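You operate a simulated robot arm through the tools that you are given. There is no shell and no other tool. Be economical: measure what you need, move in short steps, check, and stop when the job is done.

Carry out the task below with a simulated two-armed robot. There is one attempt and no reset: what you move stays moved.

TASK
Put one of the medium filters from the upper shelf of the teal rack on the shelf of the left test stand. Put one of the fine filters from the upper shelf of the teal rack on the top shelf of the teal rack. Take the green brush marked "SOY" from the top of the small bench and put it on the middle of the table. Put the red scoop on the top of the small bench away on the front of the seed bench. Pick up the red round brush with one hand, pass it to the other hand and put it on the wooden bench top. Take the blue disc from the left end of the table and leave it on the upper left shelf of the right test stand. The order is free. Set down upright: medium filter, fine filter.

It is judged by the outcome, as a careful person would: the job done as asked, and still so three seconds after it is handed in. It fails if anything else is knocked over, pushed out of place, dropped, spilled or broken.

THE ROBOT
Two 7-joint arms with two-finger parallel grippers on one trunk, on a base that drives. Base frame: it is fixed to the floor where the robot stands at the start and does not move with it; the origin is under the middle of the robot, x ahead of it, y to its left, z up. Units: m, degrees, N and s.
The left shoulder is at the start at [0.03, 0.119, 1.06], the right one opposite. With the tool pointing down near the work surface each hand reaches from about 0.28 to 0.68 m from the robot's upright axis, wherever it stands, measured 20 degrees to its own side. Places, roughly: blue disc [-1, 1.5, 1]; fine filter [0.5, 0, 1]; front of the seed bench (164x25 cm) [-3.82, 3.62, 0.86]; green brush [0.5, 0.75, 0.75]; medium filter [0.5, -0.25, 1]; middle of the table [-2.2, 1.4, 0.9]; red round brush (6x6x13 cm) [0.5, -0.4, 1.1]; red scoop [0.5, 1, 1]; shelf of the left test stand [-1.7, -0.5, 0.6]; top shelf of the teal rack [0.6, -0.3, 1.4]; upper left shelf of the right test stand [-5.1, 0.2, 0.6]; wooden bench top [0.5, 2.8, 0.9]. Payload 3.43 kg a hand.
The tool frame of a hand sits at the grasp point between the pads (the TCP): z along the fingers, y along the line on which they close. The tips reach 0.03 m beyond it. Largest opening 0.094 m; finger width 0.028, thickness 0.01; the body of the gripper, 0.05 by 0.096 m, starts 0.055 m behind the TCP.
Orientation is that of the tool frame in the base frame, as a unit quaternion [x, y, z, w]. With the fingers straight down and closing along the base's y, the tool's x points along the base's -x, its y along +y and its z along -z.

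THE INTERFACE
- The arms move only by the tool servo_tool. It takes "left_plan", "right_plan" or both (then of equal length, played together; a hand with none holds still); each is a list that holds one entry, the list of rows, each a list of 7 numbers: the turn, a rotation vector about the base's x, y, z in degrees, then the shift along the base's x, y, z in m, then the finger opening in m, from 0 to 0.094. In form: [[[rx, ry, rz, tx, ty, tz, gripper], ...]]. A call has 1 to 10 rows; each row is the pose to reach, as a shift and turn from the pose commanded when the call began. Rows are played at 5 a second. More than 0.05 m and 8.6 degrees between two rows, or a gripper value outside its range, and nothing of the call is played. A pose out of reach is approached as far as the arm can. The call stops where the force on the tool passes 40 N (or 10 N more than at its start, if that is more) or the arm is blocked; 0.2 s more then pass. The fingers move at their own pace (about 0.072 m/s each) and stop on an object; they squeeze with about 26 N. The grip force told is the motor's: it shows also when the fingers shut on nothing. Time passes only in rows, and 0.2 s behind the last, so rows that repeat a pose let the fingers close. The reply holds the time, the measured pose of the TCP, the force on the tool along the base axes, the opening and the grip force, in the units named above and with some noise, with the torque about the TCP (base axes, N m) and any sound that the robot's microphone picked up.
- Cameras (640 x 400 px; columns grow to the right, rows downward): "scene" is now at [0.0426, 0.0414, 1.7624]; the picture's right is [0.39, -0.92, 0.00], its down [-0.71, -0.30, -0.63] and it looks along [0.58, 0.25, -0.77] (base axes); focal length 261 px, centre (320, 200). "left" rides on the left gripper at [0.076, -0.014, -0.103] in its tool frame; the picture's right is [0.18, 0.98, 0.00], its down [-0.75, 0.14, -0.64] and it looks along [-0.63, 0.12, 0.77] (tool axes); focal length 243 px, centre (320, 200). "right" rides on the right gripper at [0.076, 0.014, -0.102] in its tool frame; the picture's right is [-0.18, 0.98, 0.00], its down [-0.75, -0.14, -0.64] and it looks along [-0.63, -0.12, 0.77] (tool axes); focal length 243 px, centre (320, 200). There is no depth. A picture from a camera that has moved, and an enlarged one, comes with that camera's place and axes in the base frame and with its lens. The place of the scene camera against the robot may be out by one fixed shift of up to 0.018 m in any direction.
- snapshot(camera): a new picture of that camera. No time passes.
- lift_body(by): slides the trunk up (or, below 0, down) by that many m; the arms and the scene camera ride with it, the base frame stays. It gives what a move gives, with no picture.
- steer(legs): drives the robot by 1 to 6 legs, each [ahead, turn to the left] in m and degrees, along the robot's own axes; the way and the turn of a leg run together, so that a leg with both is an arc; at most 1.5 m and 180 degrees a leg. The arms and the cameras ride along, it lands a little off, and it stops where it bumps. It gives what a move gives.
- aim_head(pan, tilt): turns the head with the scene camera to pan (to the left, within 143 degrees either way) and tilt (down, from -29 to 69), counted from straight ahead of the robot. It gives what a move gives.
- enlarge(camera, box): a new picture of the part [left, top, right, bottom] of that camera's present view, enlarged. No time passes.
- job_done(): hands the job in; it is judged then, once.

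Go step by step. Nothing tells you exact positions but the pictures and the camera data: compare them with the known pose of the tool, close in by small moves and look again before you grip or let go. The budget is 196 turns and 192 pictures, counting those below and the enlarged ones. Unless the task says otherwise, let go and move clear before handing in.

The tools are called after "Call:" by a JSON object that holds its "fn" and its "kwargs". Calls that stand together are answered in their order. servo_tool: Moves the arms, as the interface text tells. Its arguments: {"type":"object","properties":{"left_plan":{"type":"array"},"right_plan":{"type":"array"}},"required":[]} The other tools are called the same way: lift_body (by) slides the trunk up or down; steer (legs) drives the base; aim_head (pan, tilt) turns the head that bears the scene camera; snapshot (camera) takes a picture; enlarge (camera, box) takes an enlarged picture of a part of a camera's view; job_done () hands the job in.

At the start:

```text
time_s: 0.0
left_eef_pos: [0.2995, 0.3957, 0.9998]
left_orientation: [0.0, 1.0, 0.0, 0.001]
left_force: [-0.5, -0.1, -0.2]
left_ft_torque: [-0.03, 0.01, -0.02]
left_gripper_width: 0.0939
left_grasp_force: 0.0
right_eef_pos: [0.2972, -0.0122, 1.0002]
right_orientation: [0.0, 1.0, -0.001, 0.0]
right_force: [-0.2, 0.5, -1.5]
right_ft_torque: [0.01, 0.02, -0.02]
right_gripper_width: 0.0938
right_grasp_force: 0.1
trunk travel left (down, up): [-0.325, 0.085]
robot x, y, heading: [-0.0017, 0.0011, 0.1]
head pan, tilt: [23.0, 50.7]
```

scene: 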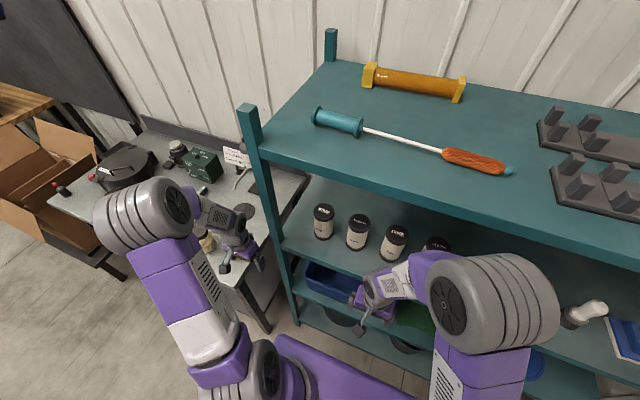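
right: 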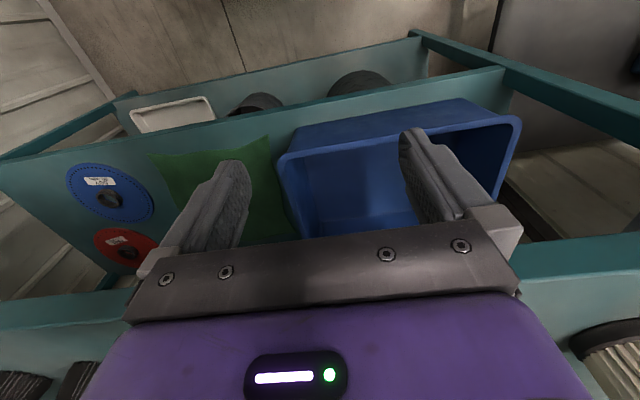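
left: 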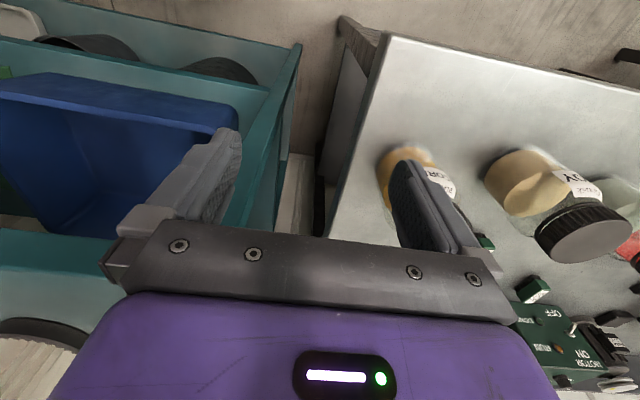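

I see the teal rack ahead and the small bench to its left. I'll look around before moving.

Call:
{"fn": "enlarge", "kwargs": {"camera": "scene", "box": [240, 160, 480, 310]}}

Call:
{"fn": "enlarge", "kwargs": {"camera": "scene", "box": [30, 100, 290, 262]}}

Call:
{"fn": "aim_head", "kwargs": {"pan": -20, "tilt": 45}}

Call:
{"fn": "snapshot", "kwargs": {"camera": "scene"}}

```text
2.67 times, centred on (360, 235) of scene
camera zoom: at [0.0426, 0.0414, 1.7624], right [0.39, -0.92, 0.0], down [-0.71, -0.3, -0.63], along [0.58, 0.25, -0.77], focal length 696 px, centre (213, 107)
```

zoom: 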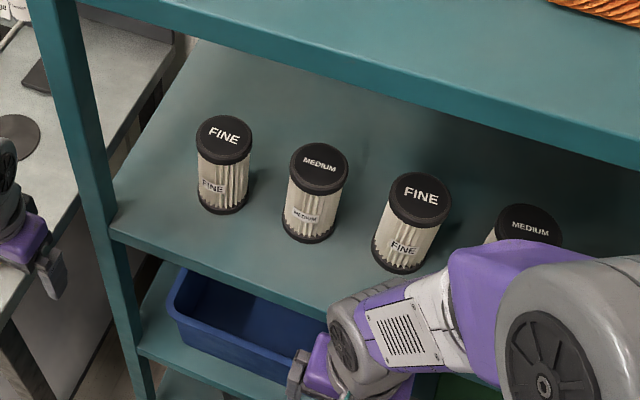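

```text
2.46 times, centred on (160, 181) of scene
camera zoom: at [0.0426, 0.0414, 1.7624], right [0.39, -0.92, 0.0], down [-0.71, -0.3, -0.63], along [0.58, 0.25, -0.77], focal length 643 px, centre (714, 247)
```

zoom: 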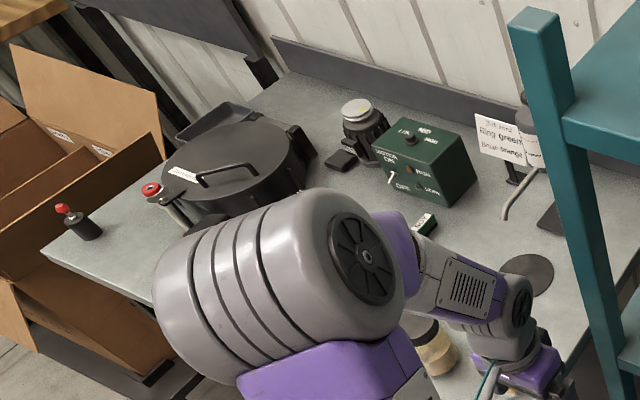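

```text
time_s: 1.1
left_eef_pos: [0.2992, 0.3939, 1.0006]
left_orientation: [0.0, 1.0, 0.0, 0.0]
left_force: [-0.6, -0.7, -0.5]
left_ft_torque: [0.0, 0.0, 0.02]
left_gripper_width: 0.0939
left_grasp_force: 0.1
right_eef_pos: [0.2969, -0.0122, 0.9996]
right_orientation: [0.001, 1.0, 0.0, 0.001]
right_force: [-0.6, 1.4, -0.5]
right_ft_torque: [0.01, -0.02, -0.01]
right_gripper_width: 0.0939
right_grasp_force: 0.1
trunk travel left (down, up): [-0.325, 0.085]
robot x, y, heading: [0.0009, -0.001, 0.1]
head pan, tilt: [-20.0, 45.0]
```

```text
186 pictures are left
camera scene: at [0.0488, -0.0161, 1.7702], right [-0.34, -0.94, 0.0], down [-0.66, 0.24, -0.71], along [0.66, -0.24, -0.71], focal length 261 px, centre (320, 200)
```

scene: 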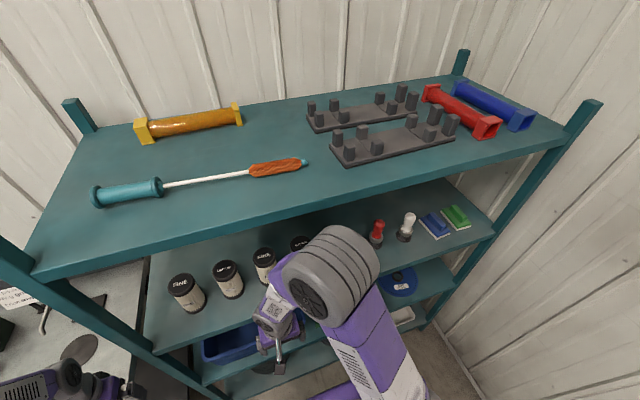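

The rack holds four filters and the red round brush (standing beside a white one). I'll look around the rest of the room.

Call:
{"fn": "enlarge", "kwargs": {"camera": "scene", "box": [340, 180, 500, 280]}}

Call:
{"fn": "aim_head", "kwargs": {"pan": 75, "tilt": 25}}

Call:
{"fn": "snapshot", "kwargs": {"camera": "scene"}}

Call:
{"fn": "aim_head", "kwargs": {"pan": 140, "tilt": 15}}

Call:
{"fn": "snapshot", "kwargs": {"camera": "scene"}}

Call:
{"fn": "aim_head", "kwargs": {"pan": -140, "tilt": 15}}

Call:
{"fn": "snapshot", "kwargs": {"camera": "scene"}}

```text
4.00 times, centred on (420, 230) of scene
camera zoom: at [0.0488, -0.0161, 1.7702], right [-0.34, -0.94, 0.0], down [-0.66, 0.24, -0.71], along [0.66, -0.24, -0.71], focal length 1044 px, centre (-80, 80)
```

zoom: 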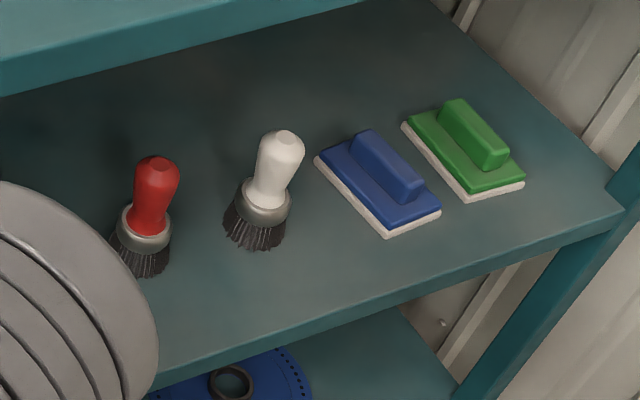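

```text
time_s: 2.8
left_eef_pos: [0.2997, 0.3939, 1.0004]
left_orientation: [0.001, 1.0, 0.0, 0.001]
left_force: [0.3, 0.3, -0.2]
left_ft_torque: [0.0, 0.01, -0.01]
left_gripper_width: 0.094
left_grasp_force: 0.1
right_eef_pos: [0.2976, -0.0109, 0.9985]
right_orientation: [0.0, 1.0, 0.0, 0.0]
right_force: [-0.5, 0.2, -0.5]
right_ft_torque: [-0.01, 0.01, 0.01]
right_gripper_width: 0.0938
right_grasp_force: 0.1
trunk travel left (down, up): [-0.325, 0.085]
robot x, y, heading: [0.0011, 0.0007, 0.1]
head pan, tilt: [75.0, 25.0]
```

```text
184 pictures are left
camera scene: at [-0.0038, 0.1006, 1.8008], right [0.97, -0.26, 0.0], down [-0.11, -0.41, -0.91], along [0.24, 0.88, -0.42], focal length 261 px, centre (320, 200)
```

scene: 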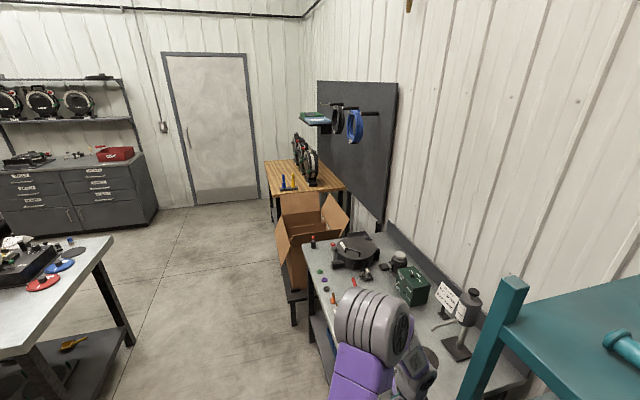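

```text
time_s: 4.2
left_eef_pos: [0.2997, 0.3948, 1.0009]
left_orientation: [0.001, 1.0, 0.0, 0.001]
left_force: [-0.8, 0.5, -0.1]
left_ft_torque: [0.01, 0.04, -0.01]
left_gripper_width: 0.0937
left_grasp_force: 0.1
right_eef_pos: [0.2971, -0.0103, 0.9988]
right_orientation: [0.0, 1.0, 0.0, 0.0]
right_force: [-0.1, -0.3, -0.6]
right_ft_torque: [0.04, -0.04, 0.0]
right_gripper_width: 0.0941
right_grasp_force: 0.0
trunk travel left (down, up): [-0.325, 0.085]
robot x, y, heading: [0.0045, 0.0003, -0.1]
head pan, tilt: [140.0, 15.0]
```

```text
183 pictures are left
camera scene: at [-0.0992, 0.0717, 1.8171], right [0.64, 0.77, 0.0], down [0.2, -0.17, -0.97], along [-0.74, 0.62, -0.26], focal length 261 px, centre (320, 200)
```

scene: 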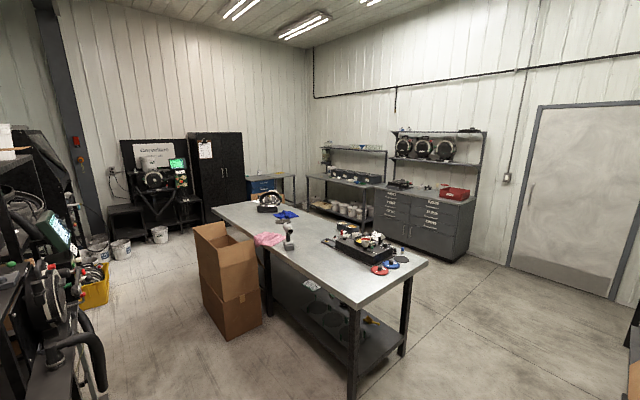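

```text
time_s: 8.0
left_eef_pos: [0.3002, 0.394, 1.0004]
left_orientation: [0.001, 1.0, 0.0, 0.002]
left_force: [-0.3, 0.3, 0.1]
left_ft_torque: [0.01, 0.0, 0.03]
left_gripper_width: 0.0939
left_grasp_force: 0.1
right_eef_pos: [0.2969, -0.0114, 1.0]
right_orientation: [0.0, 1.0, 0.0, 0.0]
right_force: [-0.4, 0.8, 1.0]
right_ft_torque: [0.01, 0.01, -0.03]
right_gripper_width: 0.0939
right_grasp_force: 0.0
trunk travel left (down, up): [-0.325, 0.085]
robot x, y, heading: [0.002, -0.0018, -0.1]
head pan, tilt: [-140.0, 15.0]
```

```text
182 pictures are left
camera scene: at [-0.0992, -0.0485, 1.8171], right [-0.64, 0.77, 0.0], down [0.2, 0.17, -0.97], along [-0.74, -0.62, -0.26], focal length 261 px, centre (320, 200)
```

scene: 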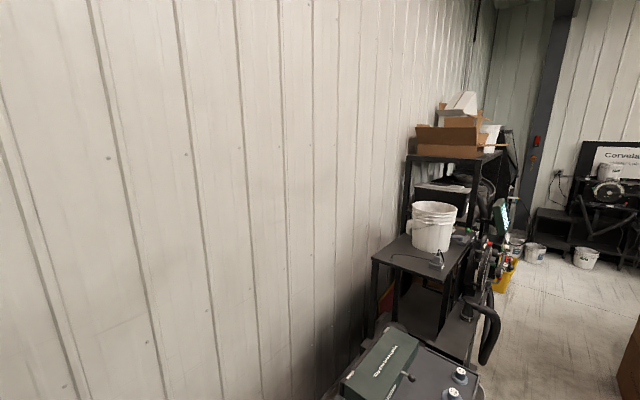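

The layout is clear: the fine and medium filters and the red brush are on the rack's second level. I'll back off and tilt the right tool forward to work under the top shelf.

Call:
{"fn": "steer", "kwargs": {"legs": [[-0.3, 0]]}}

Call:
{"fn": "aim_head", "kwargs": {"pan": 0, "tilt": 40}}

Call:
{"fn": "snapshot", "kwargs": {"camera": "scene"}}

```text
time_s: 10.1
left_eef_pos: [0.0021, 0.393, 1.0005]
left_orientation: [0.002, 1.0, 0.0, 0.001]
left_force: [0.1, 0.4, 0.0]
left_ft_torque: [0.03, -0.03, 0.01]
left_gripper_width: 0.0943
left_grasp_force: 0.0
right_eef_pos: [-0.0023, -0.0119, 1.0013]
right_orientation: [0.002, 1.0, -0.001, -0.001]
right_force: [0.7, 0.5, -0.2]
right_ft_torque: [-0.02, -0.03, 0.03]
right_gripper_width: 0.0939
right_grasp_force: 0.0
trunk travel left (down, up): [-0.325, 0.085]
robot x, y, heading: [-0.298, 0.0021, -0.3]
head pan, tilt: [-140.0, 15.0]
```

```text
time_s: 12.3
left_eef_pos: [0.0029, 0.3943, 0.9997]
left_orientation: [0.003, 1.0, 0.001, 0.001]
left_force: [0.0, 1.0, 0.0]
left_ft_torque: [0.0, -0.02, 0.02]
left_gripper_width: 0.094
left_grasp_force: 0.2
right_eef_pos: [-0.0027, -0.0117, 0.9998]
right_orientation: [0.002, 1.0, -0.001, 0.0]
right_force: [0.5, 0.3, -0.4]
right_ft_torque: [0.0, 0.02, -0.01]
right_gripper_width: 0.0939
right_grasp_force: 0.0
trunk travel left (down, up): [-0.325, 0.085]
robot x, y, heading: [-0.3048, 0.0009, 0.0]
head pan, tilt: [0.0, 40.0]
```

```text
181 pictures are left
camera scene: at [-0.2414, 0.0119, 1.7775], right [0.0, -1.0, 0.0], down [-0.64, 0.0, -0.77], along [0.77, 0.0, -0.64], focal length 261 px, centre (320, 200)
```

scene: 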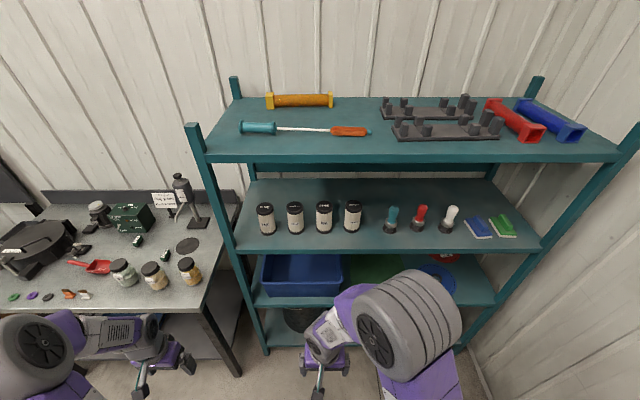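

Now the full rack is visible: filters in order fine, medium, fine, medium at x≈0.52, shelf z≈0.95, filter tops ≈1.09, brush at about (0.53, -0.39). I'll tilt both tools to point forward and slightly down.

Call:
{"fn": "servo_tool", "kwargs": {"left_plan": [[[0, -7.5, 0, 0.02, -0.02, 0.01, 0.094], [0, -15, 0, 0.04, -0.04, 0.02, 0.094], [0, -22.5, 0, 0.06, -0.06, 0.03, 0.094], [0, -30, 0, 0.08, -0.08, 0.04, 0.094], [0, -37.5, 0, 0.1, -0.1, 0.05, 0.094], [0, -45, 0, 0.12, -0.12, 0.06, 0.094], [0, -52.5, 0, 0.14, -0.15, 0.07, 0.094], [0, -60, 0, 0.16, -0.17, 0.08, 0.094]]], "right_plan": [[[0, -7.5, 0, 0.02, -0.02, 0.01, 0.094], [0, -15, 0, 0.04, -0.04, 0.02, 0.094], [0, -22.5, 0, 0.06, -0.06, 0.03, 0.094], [0, -30, 0, 0.08, -0.08, 0.04, 0.094], [0, -37.5, 0, 0.1, -0.09, 0.05, 0.094], [0, -45, 0, 0.12, -0.1, 0.06, 0.094], [0, -52.5, 0, 0.14, -0.11, 0.07, 0.094], [0, -60, 0, 0.16, -0.11, 0.08, 0.094]]]}}

Call:
{"fn": "snapshot", "kwargs": {"camera": "left"}}

Call:
{"fn": "snapshot", "kwargs": {"camera": "right"}}

Call:
{"fn": "snapshot", "kwargs": {"camera": "scene"}}

```text
time_s: 14.1
left_eef_pos: [0.1651, 0.2236, 1.0798]
left_orientation: [0.001, 0.866, 0.001, 0.501]
left_force: [0.0, 0.0, -0.2]
left_ft_torque: [0.03, 0.03, 0.02]
left_gripper_width: 0.0939
left_grasp_force: 0.1
right_eef_pos: [0.1601, -0.1208, 1.0816]
right_orientation: [0.001, 0.865, 0.001, 0.501]
right_force: [0.3, 1.0, -0.3]
right_ft_torque: [0.01, 0.0, 0.0]
right_gripper_width: 0.0941
right_grasp_force: 0.0
trunk travel left (down, up): [-0.325, 0.085]
robot x, y, heading: [-0.2991, -0.0004, -0.5]
head pan, tilt: [0.0, 40.0]
```

```text
180 pictures are left
camera left: at [0.0372, 0.2093, 1.0647], right [-0.09, 0.98, -0.16], down [-0.18, 0.14, 0.97], along [0.98, 0.12, 0.17], focal length 243 px, centre (320, 200)
```

left: 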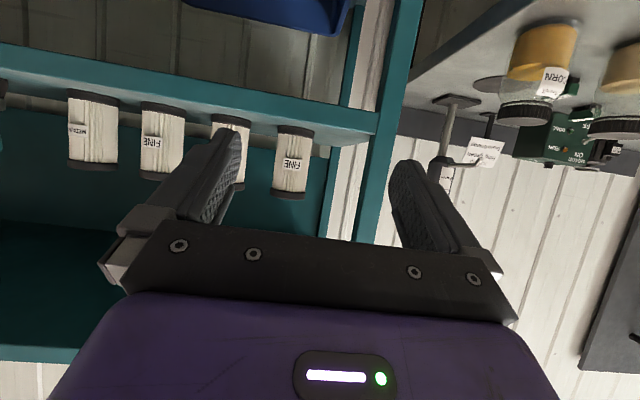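

```text
179 pictures are left
camera right: at [0.0338, -0.1071, 1.067], right [0.09, 0.98, 0.16], down [-0.18, -0.14, 0.97], along [0.98, -0.12, 0.16], focal length 243 px, centre (320, 200)
```

right: 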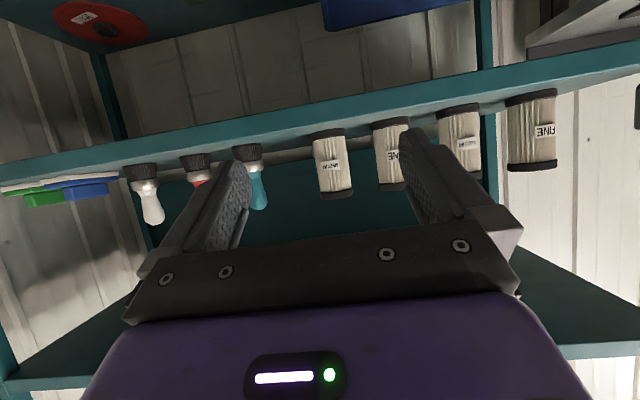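

```text
178 pictures are left
camera scene: at [-0.24, 0.012, 1.7774], right [0.0, -1.0, 0.0], down [-0.64, 0.0, -0.77], along [0.77, 0.0, -0.64], focal length 261 px, centre (320, 200)
```

scene: 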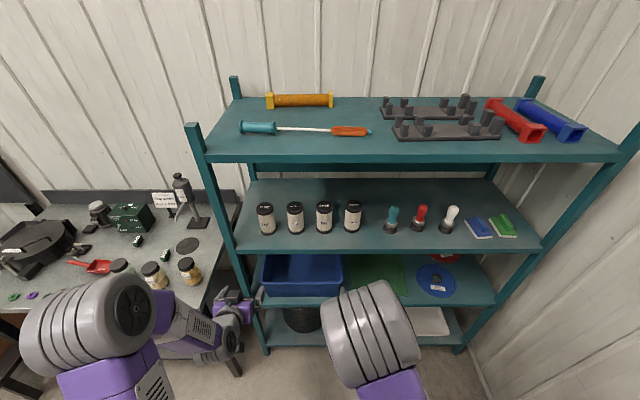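

From both views: shelf z≈1.025, filter axes x≈0.484, tops ≈1.14, shelf front edge x≈0.38; FINE1 is at y≈0.21. I'll drive closer and look again.

Call:
{"fn": "steer", "kwargs": {"legs": [[0.2, 0]]}}

Call:
{"fn": "snapshot", "kwargs": {"camera": "left"}}

Call:
{"fn": "snapshot", "kwargs": {"camera": "scene"}}

```text
time_s: 15.7
left_eef_pos: [0.363, 0.2194, 1.0786]
left_orientation: [0.003, 0.866, -0.001, 0.501]
left_force: [0.4, 0.6, 0.4]
left_ft_torque: [0.0, -0.01, 0.01]
left_gripper_width: 0.0942
left_grasp_force: 0.2
right_eef_pos: [0.3562, -0.1237, 1.0811]
right_orientation: [0.003, 0.866, 0.001, 0.5]
right_force: [1.2, -0.3, 0.8]
right_ft_torque: [-0.01, 0.04, 0.0]
right_gripper_width: 0.0939
right_grasp_force: 0.0
trunk travel left (down, up): [-0.325, 0.085]
robot x, y, heading: [-0.099, -0.0023, -0.0]
head pan, tilt: [0.0, 40.0]
```

```text
177 pictures are left
camera left: at [0.2348, 0.2072, 1.0649], right [-0.09, 0.98, -0.16], down [-0.18, 0.14, 0.97], along [0.98, 0.11, 0.16], focal length 243 px, centre (320, 200)
```

left: 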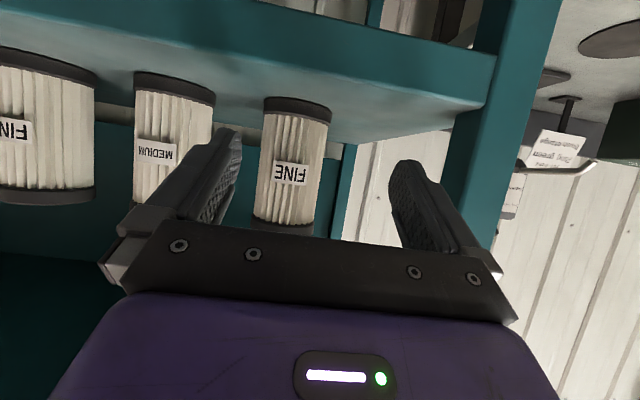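

```text
176 pictures are left
camera scene: at [-0.0434, 0.0106, 1.7775], right [-0.01, -1.0, 0.0], down [-0.64, 0.0, -0.77], along [0.77, -0.01, -0.64], focal length 261 px, centre (320, 200)
```

scene: 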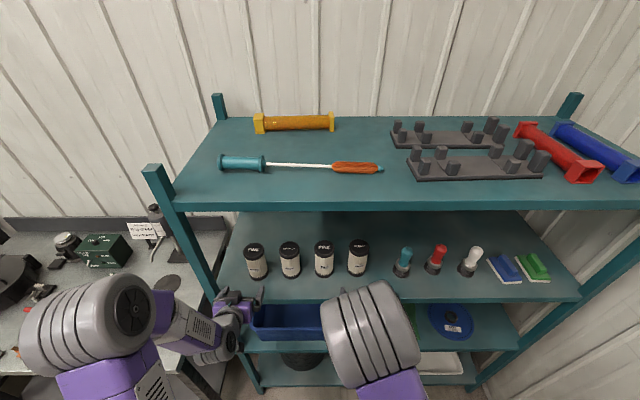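

FINE1 sits at about (0.48, 0.203); I'll align in y and advance the left hand around it.

Call:
{"fn": "servo_tool", "kwargs": {"left_plan": [[[0, 0, 0, 0, -0.017, 0, 0.094], [0, 0, 0, 0.03, -0.017, 0, 0.094], [0, 0, 0, 0.06, -0.017, 0, 0.094], [0, 0, 0, 0.08, -0.017, 0, 0.094]]]}}

Call:
{"fn": "snapshot", "kwargs": {"camera": "left"}}

```text
time_s: 16.7
left_eef_pos: [0.4422, 0.2032, 1.0786]
left_orientation: [0.003, 0.866, 0.0, 0.5]
left_force: [0.4, 0.2, 0.2]
left_ft_torque: [0.0, -0.03, -0.01]
left_gripper_width: 0.094
left_grasp_force: 0.0
right_eef_pos: [0.3562, -0.1238, 1.0812]
right_orientation: [0.003, 0.865, 0.0, 0.501]
right_force: [-0.6, 0.5, 0.5]
right_ft_torque: [-0.02, 0.02, 0.04]
right_gripper_width: 0.0936
right_grasp_force: 0.1
trunk travel left (down, up): [-0.325, 0.085]
robot x, y, heading: [-0.0977, -0.0041, -0.2]
head pan, tilt: [0.0, 40.0]
```

```text
175 pictures are left
camera left: at [0.314, 0.1895, 1.0639], right [-0.09, 0.98, -0.16], down [-0.18, 0.14, 0.97], along [0.98, 0.11, 0.16], focal length 243 px, centre (320, 200)
```

left: 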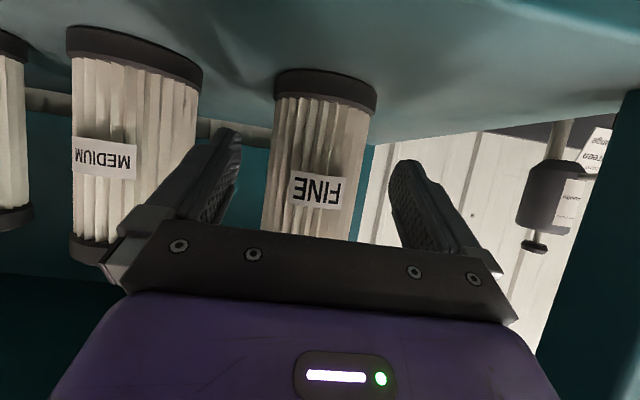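

The filter is centred between the fingers; I'll go the last 4 cm and close.

Call:
{"fn": "servo_tool", "kwargs": {"left_plan": [[[0, 0, 0, 0.02, 0, 0, 0.094], [0, 0, 0, 0.04, 0, 0, 0.094], [0, 0, 0, 0.04, 0, 0, 0.03], [0, 0, 0, 0.04, 0, 0, 0.03], [0, 0, 0, 0.04, 0, 0, 0.03], [0, 0, 0, 0.04, 0, 0, 0.03]]]}}

Call:
{"fn": "snapshot", "kwargs": {"camera": "left"}}

```text
time_s: 18.1
left_eef_pos: [0.4818, 0.2037, 1.0798]
left_orientation: [0.003, 0.866, 0.0, 0.501]
left_force: [-1.0, -2.0, 3.6]
left_ft_torque: [-0.08, -0.11, -0.05]
left_gripper_width: 0.0639
left_grasp_force: 26.2
right_eef_pos: [0.3553, -0.1234, 1.0814]
right_orientation: [0.003, 0.866, 0.0, 0.5]
right_force: [0.2, -0.2, 0.0]
right_ft_torque: [-0.02, -0.01, -0.04]
right_gripper_width: 0.0943
right_grasp_force: 0.1
trunk travel left (down, up): [-0.325, 0.085]
robot x, y, heading: [-0.0996, -0.0024, -0.4]
head pan, tilt: [0.0, 40.0]
```

```text
174 pictures are left
camera left: at [0.354, 0.19, 1.0649], right [-0.09, 0.98, -0.16], down [-0.18, 0.14, 0.97], along [0.98, 0.11, 0.17], focal length 243 px, centre (320, 200)
```

left: 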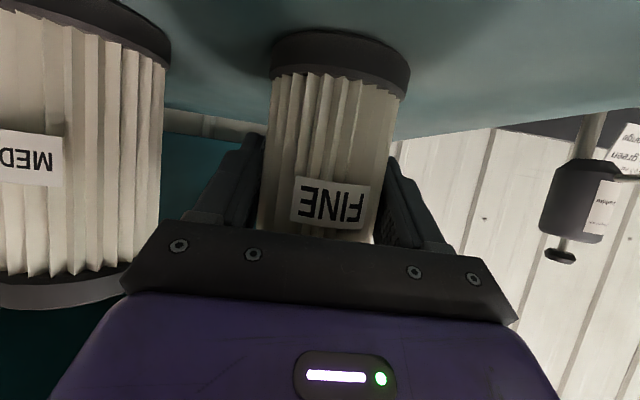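

Gripped at 0.064 m. I'll lift, retreat clear of the shelf, then raise.

Call:
{"fn": "servo_tool", "kwargs": {"left_plan": [[[0, 0, 0, 0, 0, 0.02, 0.03], [0, 0, 0, 0, 0, 0.035, 0.03], [0, 0, 0, -0.04, 0, 0.035, 0.03], [0, 0, 0, -0.08, 0, 0.035, 0.03], [0, 0, 0, -0.12, 0, 0.035, 0.03], [0, 0, 0, -0.16, 0, 0.035, 0.03], [0, 0, 0, -0.2, 0, 0.035, 0.03], [0, 0, 0, -0.2, 0, 0.08, 0.03]]]}}

Call:
{"fn": "snapshot", "kwargs": {"camera": "left"}}

Call:
{"fn": "snapshot", "kwargs": {"camera": "scene"}}

```text
time_s: 19.9
left_eef_pos: [0.3344, 0.2157, 1.1809]
left_orientation: [0.003, 0.865, 0.0, 0.501]
left_force: [0.0, -0.4, -0.7]
left_ft_torque: [0.03, -0.01, -0.01]
left_gripper_width: 0.064
left_grasp_force: 25.8
left hand out of reach, approached as far as the arm can: row 6, 7, 8
right_eef_pos: [0.3512, -0.1243, 1.0829]
right_orientation: [0.004, 0.865, -0.001, 0.502]
right_force: [-0.8, 0.7, 0.0]
right_ft_torque: [-0.01, 0.0, -0.03]
right_gripper_width: 0.0938
right_grasp_force: 0.1
trunk travel left (down, up): [-0.325, 0.085]
robot x, y, heading: [-0.0991, 0.0008, -0.4]
head pan, tilt: [0.0, 40.0]
```

```text
173 pictures are left
camera left: at [0.2067, 0.2026, 1.1667], right [-0.09, 0.98, -0.16], down [-0.18, 0.14, 0.97], along [0.98, 0.11, 0.17], focal length 243 px, centre (320, 200)
```

left: 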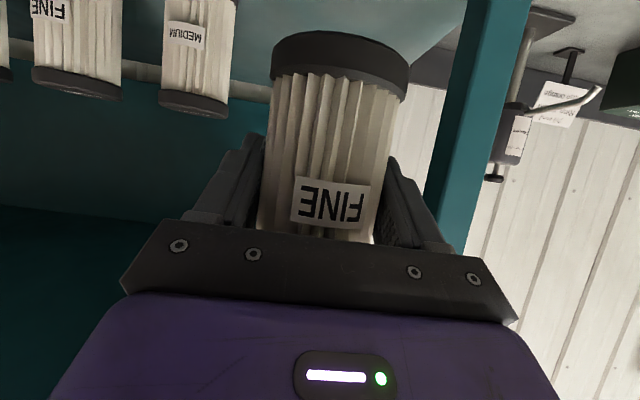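

```text
172 pictures are left
camera scene: at [-0.0499, 0.0109, 1.7778], right [-0.01, -1.0, 0.0], down [-0.64, 0.0, -0.77], along [0.77, -0.01, -0.64], focal length 261 px, centre (320, 200)
```

scene: 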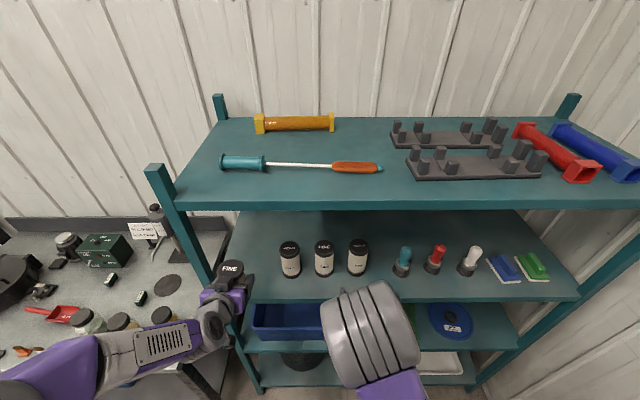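

Left arm has run out of room backward; I'll back the base up, then raise the hand and trunk. I'll also enlarge the top shelf for its height.

Call:
{"fn": "enlarge", "kwargs": {"camera": "scene", "box": [200, 110, 400, 235]}}

Call:
{"fn": "steer", "kwargs": {"legs": [[-0.2, 0]]}}

Call:
{"fn": "enlarge", "kwargs": {"camera": "scene", "box": [200, 60, 400, 185]}}

Call:
{"fn": "servo_tool", "kwargs": {"left_plan": [[[0, 0, 0, 0.03, 0, 0.05, 0.03], [0, 0, 0, 0.06, 0, 0.1, 0.03], [0, 0, 0, 0.06, -0.03, 0.15, 0.03], [0, 0, 0, 0.06, -0.05, 0.2, 0.03], [0, 0, 0, 0.06, -0.08, 0.25, 0.03], [0, 0, 0, 0.06, -0.1, 0.3, 0.03], [0, 0, 0, 0.06, -0.12, 0.34, 0.03]]]}}

Call:
{"fn": "snapshot", "kwargs": {"camera": "scene"}}

Call:
{"fn": "snapshot", "kwargs": {"camera": "left"}}

```text
3.20 times, centred on (300, 172) of scene
camera zoom: at [-0.0499, 0.0109, 1.7778], right [-0.01, -1.0, 0.0], down [-0.64, 0.0, -0.77], along [0.77, -0.01, -0.64], focal length 835 px, centre (384, 288)
```

zoom: 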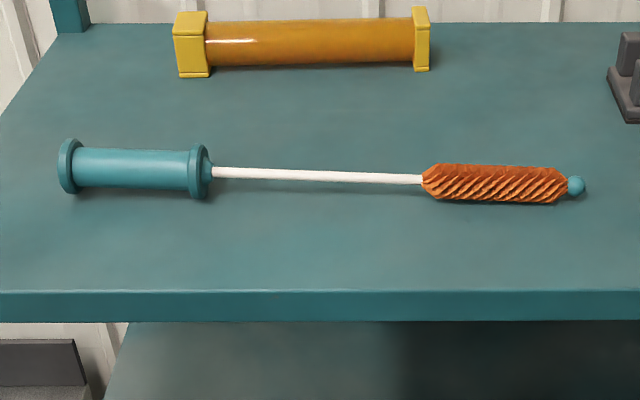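

```text
time_s: 21.5
left_eef_pos: [0.1399, 0.2172, 1.1812]
left_orientation: [0.003, 0.866, 0.0, 0.5]
left_force: [0.0, 0.5, -0.8]
left_ft_torque: [-0.01, -0.01, 0.0]
left_gripper_width: 0.0637
left_grasp_force: 25.7
right_eef_pos: [0.1558, -0.1227, 1.0824]
right_orientation: [0.003, 0.866, 0.001, 0.499]
right_force: [0.5, 0.0, -0.4]
right_ft_torque: [0.0, 0.01, 0.0]
right_gripper_width: 0.094
right_grasp_force: 0.0
trunk travel left (down, up): [-0.325, 0.085]
robot x, y, heading: [-0.3019, 0.0042, -0.6]
head pan, tilt: [0.0, 40.0]
```

```text
3.20 times, centred on (300, 122) of scene
camera zoom: at [-0.2434, 0.0122, 1.7775], right [-0.01, -1.0, 0.0], down [-0.64, 0.01, -0.77], along [0.77, -0.01, -0.64], focal length 835 px, centre (384, 448)
```

zoom: 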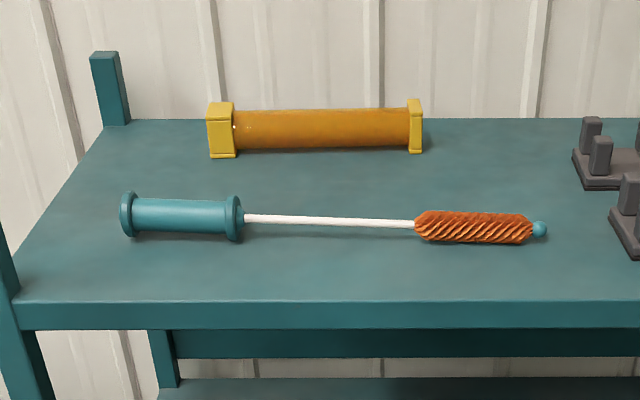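

```text
refused: row 1 steps farther than a row can; nothing moved
```

```text
169 pictures are left
camera scene: at [-0.2434, 0.0122, 1.7775], right [-0.01, -1.0, 0.0], down [-0.64, 0.01, -0.77], along [0.77, -0.01, -0.64], focal length 261 px, centre (320, 200)
```

scene: 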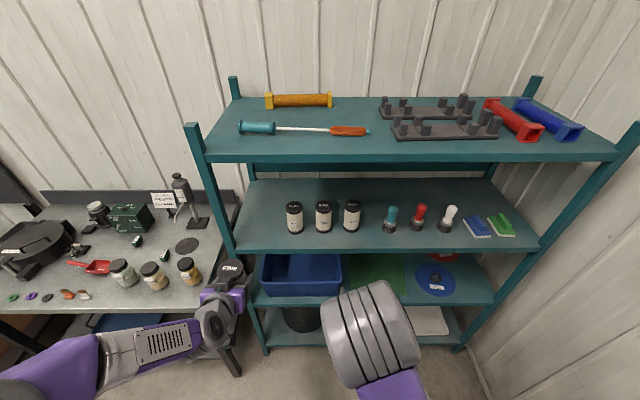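

```text
168 pictures are left
camera left: at [0.0119, 0.2037, 1.1656], right [-0.09, 0.98, -0.16], down [-0.18, 0.14, 0.97], along [0.98, 0.11, 0.16], focal length 243 px, centre (320, 200)
```

left: 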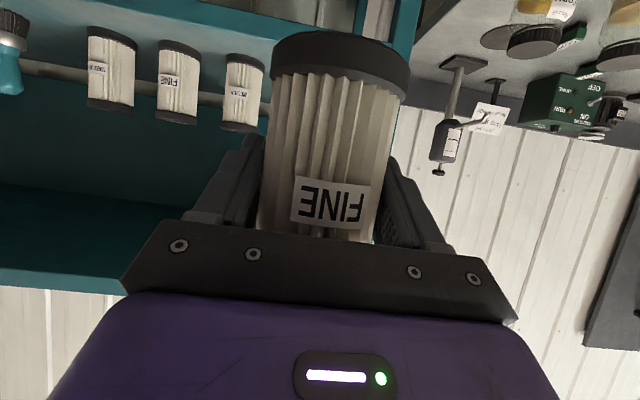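

Top shelf: front edge x≈0.37, height ≈1.42, rod at x≈0.50. I'll raise the filter with smaller steps.

Call:
{"fn": "servo_tool", "kwargs": {"left_plan": [[[0, 0, 0, 0.02, 0, 0.04, 0.03], [0, 0, 0, 0.04, 0, 0.08, 0.03], [0, 0, 0, 0.06, -0.01, 0.12, 0.03], [0, 0, 0, 0.08, -0.03, 0.16, 0.03], [0, 0, 0, 0.09, -0.05, 0.2, 0.03], [0, 0, 0, 0.1, -0.07, 0.24, 0.03], [0, 0, 0, 0.1, -0.09, 0.28, 0.03], [0, 0, 0, 0.1, -0.11, 0.32, 0.03], [0, 0, 0, 0.1, -0.13, 0.35, 0.03]]]}}

Call:
{"fn": "snapshot", "kwargs": {"camera": "scene"}}

Call:
{"fn": "snapshot", "kwargs": {"camera": "left"}}

```text
time_s: 23.5
left_eef_pos: [0.2393, 0.0843, 1.5289]
left_orientation: [0.003, 0.866, 0.001, 0.499]
left_force: [0.4, 0.8, -1.4]
left_ft_torque: [0.02, 0.02, 0.01]
left_gripper_width: 0.0634
left_grasp_force: 26.0
right_eef_pos: [0.1569, -0.1231, 1.0822]
right_orientation: [0.004, 0.866, 0.0, 0.5]
right_force: [0.6, 0.6, 0.3]
right_ft_torque: [0.01, 0.04, 0.02]
right_gripper_width: 0.094
right_grasp_force: 0.0
trunk travel left (down, up): [-0.325, 0.085]
robot x, y, heading: [-0.3008, 0.0017, -0.3]
head pan, tilt: [0.0, 40.0]
```

```text
167 pictures are left
camera scene: at [-0.2425, 0.0111, 1.7775], right [-0.01, -1.0, 0.0], down [-0.64, 0.01, -0.77], along [0.77, -0.01, -0.64], focal length 261 px, centre (320, 200)
```

scene: 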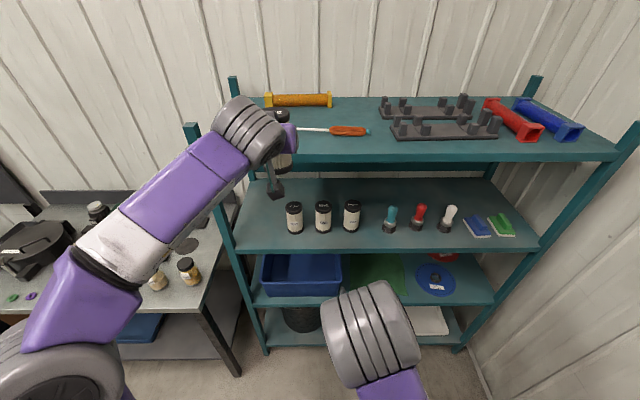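

```text
166 pictures are left
camera left: at [0.1117, 0.0723, 1.5139], right [-0.09, 0.98, -0.16], down [-0.18, 0.14, 0.97], along [0.98, 0.11, 0.16], focal length 243 px, centre (320, 200)
```

left: 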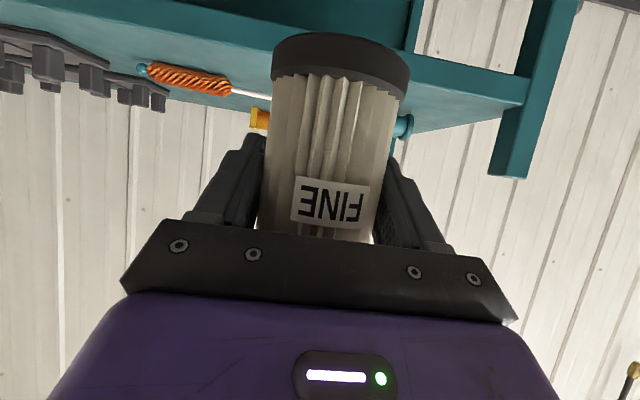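

Clearance above the shelf is about 5 cm. I'll drive forward 0.15 m and check.

Call:
{"fn": "steer", "kwargs": {"legs": [[0.15, 0]]}}

Call:
{"fn": "servo_tool", "kwargs": {"left_plan": [[[0, 0, 0, 0.02, -0.01, 0, 0.03], [0, 0, 0, 0.04, -0.02, -0.01, 0.03], [0, 0, 0, 0.043, -0.025, -0.025, 0.03]]]}}

Call:
{"fn": "snapshot", "kwargs": {"camera": "scene"}}

Call:
{"fn": "snapshot", "kwargs": {"camera": "left"}}

```text
time_s: 24.9
left_eef_pos: [0.3869, 0.0845, 1.5274]
left_orientation: [0.005, 0.866, -0.002, 0.5]
left_force: [0.2, 0.4, -1.6]
left_ft_torque: [0.0, 0.0, 0.0]
left_gripper_width: 0.0635
left_grasp_force: 26.0
right_eef_pos: [0.3046, -0.124, 1.0803]
right_orientation: [0.004, 0.866, 0.0, 0.5]
right_force: [-0.3, 0.2, -0.5]
right_ft_torque: [-0.02, 0.03, -0.02]
right_gripper_width: 0.0941
right_grasp_force: 0.0
trunk travel left (down, up): [-0.325, 0.085]
robot x, y, heading: [-0.1523, -0.0005, -0.7]
head pan, tilt: [0.0, 40.0]
```

```text
time_s: 25.7
left_eef_pos: [0.4299, 0.06, 1.5041]
left_orientation: [0.005, 0.866, -0.002, 0.5]
left_force: [0.1, 0.2, -1.1]
left_ft_torque: [-0.01, -0.03, -0.01]
left_gripper_width: 0.064
left_grasp_force: 26.3
right_eef_pos: [0.3039, -0.1233, 1.0817]
right_orientation: [0.004, 0.866, 0.0, 0.5]
right_force: [0.1, 0.2, -1.0]
right_ft_torque: [0.01, 0.03, -0.01]
right_gripper_width: 0.0939
right_grasp_force: 0.0
trunk travel left (down, up): [-0.325, 0.085]
robot x, y, heading: [-0.1493, -0.0, -0.3]
head pan, tilt: [0.0, 40.0]
```

```text
165 pictures are left
camera scene: at [-0.096, 0.0108, 1.7776], right [-0.01, -1.0, 0.0], down [-0.64, 0.01, -0.77], along [0.77, -0.01, -0.64], focal length 261 px, centre (320, 200)
```

scene: 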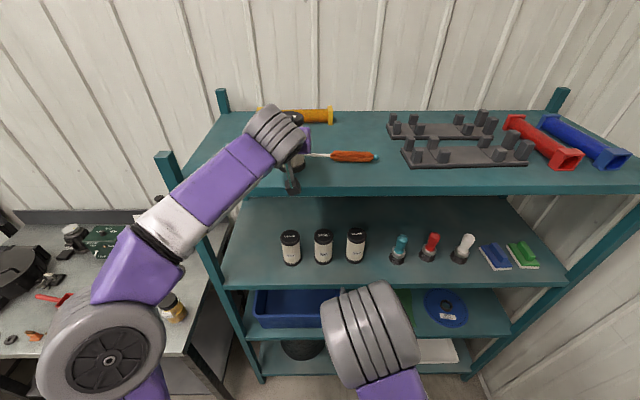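

```text
164 pictures are left
camera left: at [0.3015, 0.0466, 1.4887], right [-0.08, 0.98, -0.16], down [-0.18, 0.14, 0.97], along [0.98, 0.11, 0.17], focal length 243 px, centre (320, 200)
```

left: 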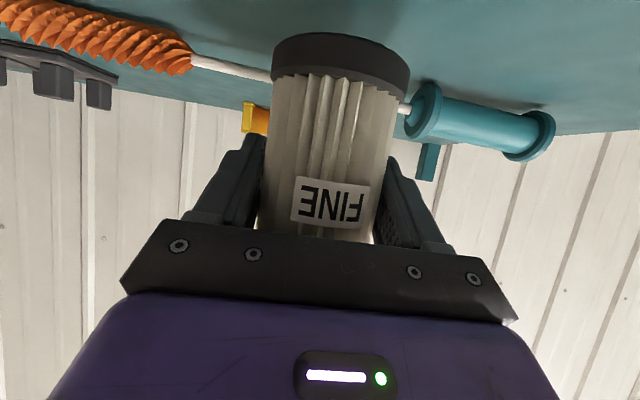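

The filter is over the front strip, rod just behind. I'll pull back 1 cm and descend gently toward contact.

Call:
{"fn": "servo_tool", "kwargs": {"left_plan": [[[0, 0, 0, -0.011, 0, 0, 0.03], [0, 0, 0, -0.011, 0, -0.01, 0.03], [0, 0, 0, -0.011, 0, -0.02, 0.03], [0, 0, 0, -0.011, 0, -0.024, 0.03]]]}}

Call:
{"fn": "snapshot", "kwargs": {"camera": "left"}}

Call:
{"fn": "enlarge", "kwargs": {"camera": "scene", "box": [200, 100, 400, 225]}}

```text
time_s: 26.7
left_eef_pos: [0.4201, 0.0594, 1.4803]
left_orientation: [0.004, 0.866, -0.002, 0.5]
left_force: [-0.7, -0.4, -0.4]
left_ft_torque: [-0.03, 0.0, 0.0]
left_gripper_width: 0.0639
left_grasp_force: 26.2
right_eef_pos: [0.3047, -0.1256, 1.0819]
right_orientation: [0.004, 0.866, 0.0, 0.5]
right_force: [0.0, 0.2, 0.0]
right_ft_torque: [0.02, -0.03, 0.0]
right_gripper_width: 0.0943
right_grasp_force: 0.2
trunk travel left (down, up): [-0.325, 0.085]
robot x, y, heading: [-0.1544, 0.0004, -0.5]
head pan, tilt: [0.0, 40.0]
```

```text
163 pictures are left
camera left: at [0.2919, 0.0463, 1.4651], right [-0.08, 0.98, -0.16], down [-0.18, 0.14, 0.97], along [0.98, 0.11, 0.16], focal length 243 px, centre (320, 200)
```

left: 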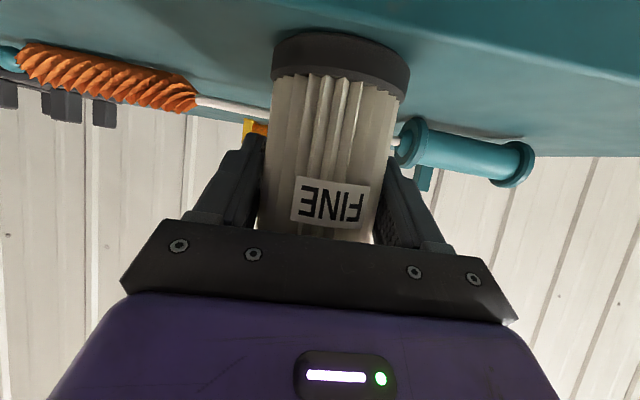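

```text
3.20 times, centred on (300, 162) of scene
camera zoom: at [-0.0951, 0.0107, 1.7775], right [-0.01, -1.0, 0.0], down [-0.64, 0.01, -0.77], along [0.77, -0.01, -0.64], focal length 835 px, centre (384, 320)
```

zoom: 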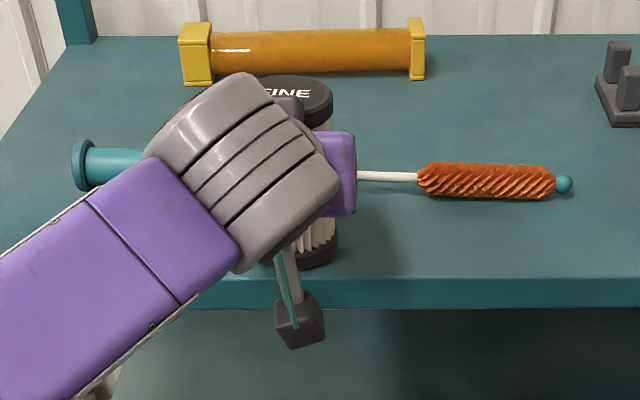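

Bottom should be within about a centimetre of the shelf. I'll descend in tiny steps watching force.

Call:
{"fn": "servo_tool", "kwargs": {"left_plan": [[[0, 0, 0, 0, 0, -0.003, 0.03], [0, 0, 0, 0, 0, -0.006, 0.03]]]}}

```text
time_s: 27.3
left_eef_pos: [0.4188, 0.0606, 1.4792]
left_orientation: [0.004, 0.863, -0.002, 0.505]
left_force: [4.6, 1.1, 21.3]
left_ft_torque: [-0.13, 0.01, 0.23]
left_gripper_width: 0.064
left_grasp_force: 26.0
right_eef_pos: [0.3036, -0.1255, 1.083]
right_orientation: [0.004, 0.866, -0.001, 0.5]
right_force: [0.8, -0.7, 0.1]
right_ft_torque: [0.0, 0.02, 0.0]
right_gripper_width: 0.0941
right_grasp_force: 0.1
trunk travel left (down, up): [-0.325, 0.085]
robot x, y, heading: [-0.1523, -0.0014, -0.7]
head pan, tilt: [0.0, 40.0]
```

Contact made. I'll ease off the pressure, open, and withdraw.

Call:
{"fn": "servo_tool", "kwargs": {"left_plan": [[[0, 0, 0, 0, 0, 0.004, 0.03], [0, 0, 0, 0, 0, 0.004, 0.064], [0, 0, 0, 0, 0, 0.004, 0.08], [0, 0, 0, 0, 0, 0.004, 0.094], [0, 0, 0, 0, 0, 0.004, 0.094], [0, 0, 0, -0.03, 0, 0.004, 0.094], [0, 0, 0, -0.07, 0, 0.004, 0.094], [0, 0, 0, -0.11, 0, 0.02, 0.094]]]}}

Call:
{"fn": "snapshot", "kwargs": {"camera": "left"}}

Call:
{"fn": "snapshot", "kwargs": {"camera": "scene"}}

```text
time_s: 29.1
left_eef_pos: [0.3073, 0.0582, 1.4946]
left_orientation: [0.004, 0.866, 0.0, 0.501]
left_force: [-0.3, -0.7, 0.0]
left_ft_torque: [-0.02, -0.04, -0.01]
left_gripper_width: 0.0939
left_grasp_force: 0.1
right_eef_pos: [0.3013, -0.1243, 1.082]
right_orientation: [0.004, 0.865, 0.0, 0.501]
right_force: [0.0, -0.9, 0.1]
right_ft_torque: [-0.03, -0.02, 0.02]
right_gripper_width: 0.0942
right_grasp_force: 0.1
trunk travel left (down, up): [-0.325, 0.085]
robot x, y, heading: [-0.1507, -0.0012, -0.9]
head pan, tilt: [0.0, 40.0]
```

```text
161 pictures are left
camera left: at [0.1789, 0.0456, 1.4788], right [-0.08, 0.98, -0.16], down [-0.18, 0.14, 0.97], along [0.98, 0.11, 0.16], focal length 243 px, centre (320, 200)
```

left: 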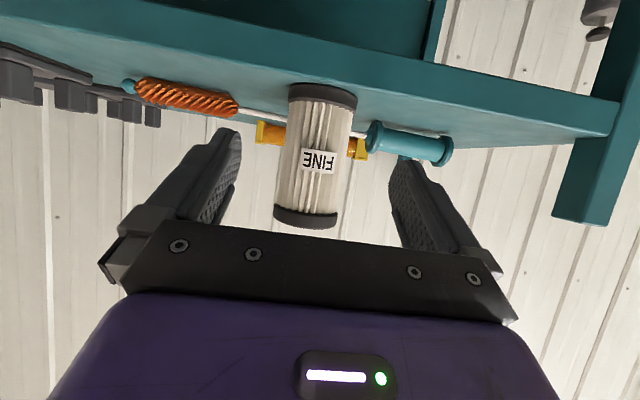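

```text
160 pictures are left
camera scene: at [-0.0971, 0.0106, 1.7776], right [-0.01, -1.0, 0.0], down [-0.64, 0.01, -0.77], along [0.77, -0.01, -0.64], focal length 261 px, centre (320, 200)
```

scene: 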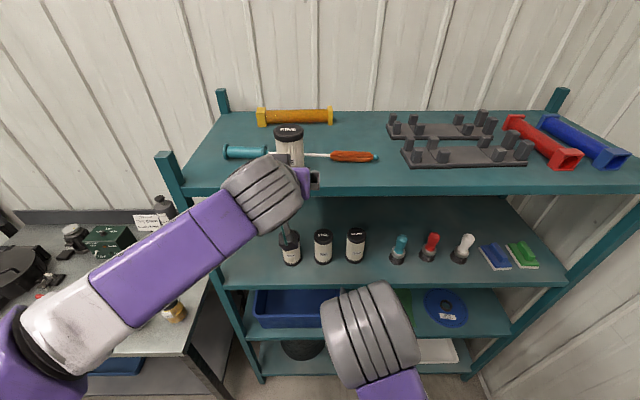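

The fine filter stands upright on the top shelf, undisturbed surroundings. Next the red brush at about (0.45, -0.35): I'll swing the left hand back to point down and slide the right hand in front of the brush.

Call:
{"fn": "servo_tool", "kwargs": {"left_plan": [[[0, 0, 0, -0.04, 0.01, 0, 0.094], [0, 6, 0, -0.07, 0.03, 0, 0.094], [0, 13, 0, -0.09, 0.05, -0.01, 0.094], [0, 20, 0, -0.11, 0.07, -0.03, 0.094], [0, 27, 0, -0.13, 0.09, -0.05, 0.094], [0, 34, 0, -0.14, 0.11, -0.07, 0.094], [0, 41, 0, -0.15, 0.13, -0.09, 0.094], [0, 48, 0, -0.16, 0.15, -0.11, 0.094], [0, 54, 0, -0.17, 0.17, -0.13, 0.094], [0, 60, 0, -0.18, 0.19, -0.15, 0.094]]], "right_plan": [[[0, 0, 0, -0.01, -0.02, 0, 0.094], [0, 0, 0, -0.02, -0.04, 0, 0.094], [0, 0, 0, -0.02, -0.06, 0, 0.094], [0, 0, 0, -0.02, -0.08, 0, 0.094], [0, 0, 0, -0.02, -0.1, 0, 0.094], [0, 0, 0, -0.02, -0.12, 0, 0.094], [0, 0, 0, -0.02, -0.15, 0, 0.094], [0, 0, 0, -0.02, -0.18, 0, 0.094], [0, 0, 0, -0.02, -0.2, 0, 0.094], [0, 0, 0, -0.02, -0.22, 0, 0.094]]]}}

Call:
{"fn": "snapshot", "kwargs": {"camera": "right"}}

Call:
{"fn": "snapshot", "kwargs": {"camera": "scene"}}

```text
time_s: 31.3
left_eef_pos: [0.1288, 0.2505, 1.3428]
left_orientation: [0.004, 1.0, -0.004, -0.001]
left_force: [-0.7, 0.2, 0.4]
left_ft_torque: [0.0, -0.01, 0.03]
left_gripper_width: 0.0941
left_grasp_force: 0.1
right_eef_pos: [0.2854, -0.3449, 1.0812]
right_orientation: [0.005, 0.866, -0.001, 0.5]
right_force: [-0.8, -0.3, -0.5]
right_ft_torque: [-0.01, -0.05, 0.0]
right_gripper_width: 0.094
right_grasp_force: 0.1
right hand out of reach, approached as far as the arm can: row 2, 3, 4, 5, 6
trunk travel left (down, up): [-0.325, 0.085]
robot x, y, heading: [-0.1527, -0.0022, -0.4]
head pan, tilt: [0.0, 40.0]
```

```text
159 pictures are left
camera right: at [0.1594, -0.3307, 1.0673], right [0.1, 0.98, 0.16], down [-0.18, -0.14, 0.97], along [0.98, -0.13, 0.16], focal length 243 px, centre (320, 200)
```

right: 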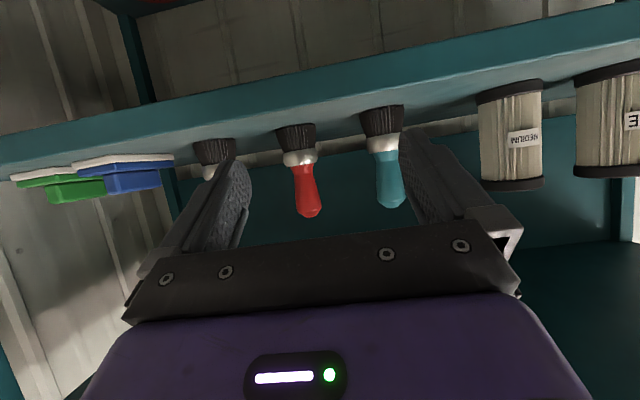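

```text
158 pictures are left
camera scene: at [-0.0948, 0.01, 1.7775], right [-0.01, -1.0, 0.0], down [-0.64, 0.01, -0.77], along [0.77, -0.01, -0.64], focal length 261 px, centre (320, 200)
```

scene: 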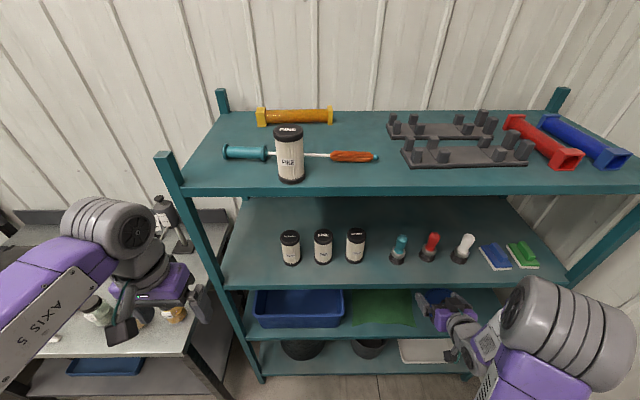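

Red brush stands at about (0.48, -0.385). I'll drive 8 cm closer, shift the right hand over and look again.

Call:
{"fn": "steer", "kwargs": {"legs": [[0.08, 0]]}}

Call:
{"fn": "servo_tool", "kwargs": {"right_plan": [[[0, 0, 0, 0.0, -0.02, -0.01, 0.094], [0, 0, 0, 0.0, -0.04, -0.015, 0.094]]]}}

Call:
{"fn": "snapshot", "kwargs": {"camera": "right"}}

```text
time_s: 32.3
left_eef_pos: [0.2093, 0.2488, 1.3437]
left_orientation: [0.004, 1.0, -0.003, 0.0]
left_force: [0.9, -0.2, 0.6]
left_ft_torque: [-0.01, 0.03, -0.01]
left_gripper_width: 0.0942
left_grasp_force: 0.1
right_eef_pos: [0.365, -0.3463, 1.0812]
right_orientation: [0.005, 0.866, -0.001, 0.5]
right_force: [0.8, -0.5, -0.3]
right_ft_torque: [0.01, -0.02, 0.0]
right_gripper_width: 0.0943
right_grasp_force: 0.0
trunk travel left (down, up): [-0.325, 0.085]
robot x, y, heading: [-0.0665, -0.0016, -0.7]
head pan, tilt: [0.0, 40.0]
```

```text
time_s: 32.9
left_eef_pos: [0.2094, 0.2485, 1.3436]
left_orientation: [0.004, 1.0, -0.004, 0.0]
left_force: [0.5, -1.8, -0.1]
left_ft_torque: [0.01, 0.0, 0.0]
left_gripper_width: 0.0941
left_grasp_force: 0.1
right_eef_pos: [0.3645, -0.3863, 1.0666]
right_orientation: [0.005, 0.866, 0.0, 0.5]
right_force: [0.3, 0.7, -0.6]
right_ft_torque: [0.0, 0.02, 0.02]
right_gripper_width: 0.0942
right_grasp_force: 0.0
trunk travel left (down, up): [-0.325, 0.085]
robot x, y, heading: [-0.0745, -0.0033, -1.0]
head pan, tilt: [0.0, 40.0]
```

```text
157 pictures are left
camera right: at [0.2392, -0.3713, 1.0516], right [0.1, 0.98, 0.16], down [-0.18, -0.14, 0.97], along [0.98, -0.13, 0.16], focal length 243 px, centre (320, 200)
```

right: 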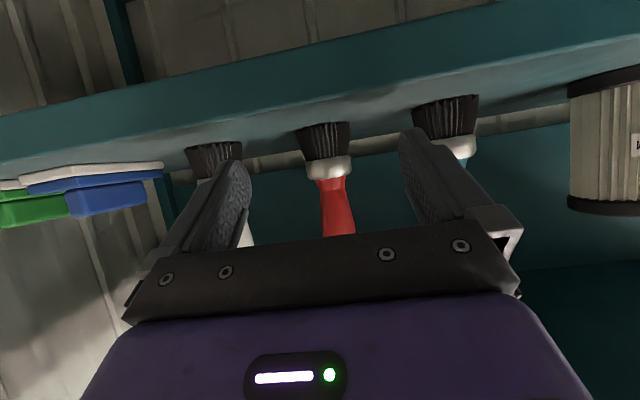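

Centred well with ~2 cm clearance to neighbours. I'll advance and close on the ferrule.

Call:
{"fn": "servo_tool", "kwargs": {"right_plan": [[[0, 0, 0, 0.03, -0.003, 0, 0.094], [0, 0, 0, 0.06, -0.004, 0, 0.094], [0, 0, 0, 0.085, -0.004, 0, 0.094]]]}}

Call:
{"fn": "snapshot", "kwargs": {"camera": "right"}}

```text
time_s: 33.7
left_eef_pos: [0.2107, 0.2497, 1.3437]
left_orientation: [0.005, 1.0, -0.004, 0.0]
left_force: [-0.8, 1.0, 0.1]
left_ft_torque: [-0.03, 0.03, -0.01]
left_gripper_width: 0.0942
left_grasp_force: 0.0
right_eef_pos: [0.4496, -0.3906, 1.0648]
right_orientation: [0.005, 0.866, 0.0, 0.499]
right_force: [0.1, 0.3, -0.5]
right_ft_torque: [0.05, 0.01, -0.01]
right_gripper_width: 0.0944
right_grasp_force: 0.1
trunk travel left (down, up): [-0.325, 0.085]
robot x, y, heading: [-0.0736, -0.0004, -1.0]
head pan, tilt: [0.0, 40.0]
```

```text
156 pictures are left
camera right: at [0.3242, -0.3767, 1.0514], right [0.1, 0.98, 0.16], down [-0.18, -0.14, 0.97], along [0.98, -0.13, 0.16], focal length 243 px, centre (320, 200)
```

right: 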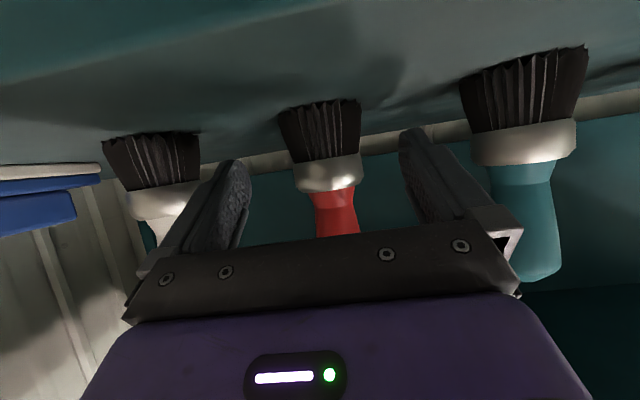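

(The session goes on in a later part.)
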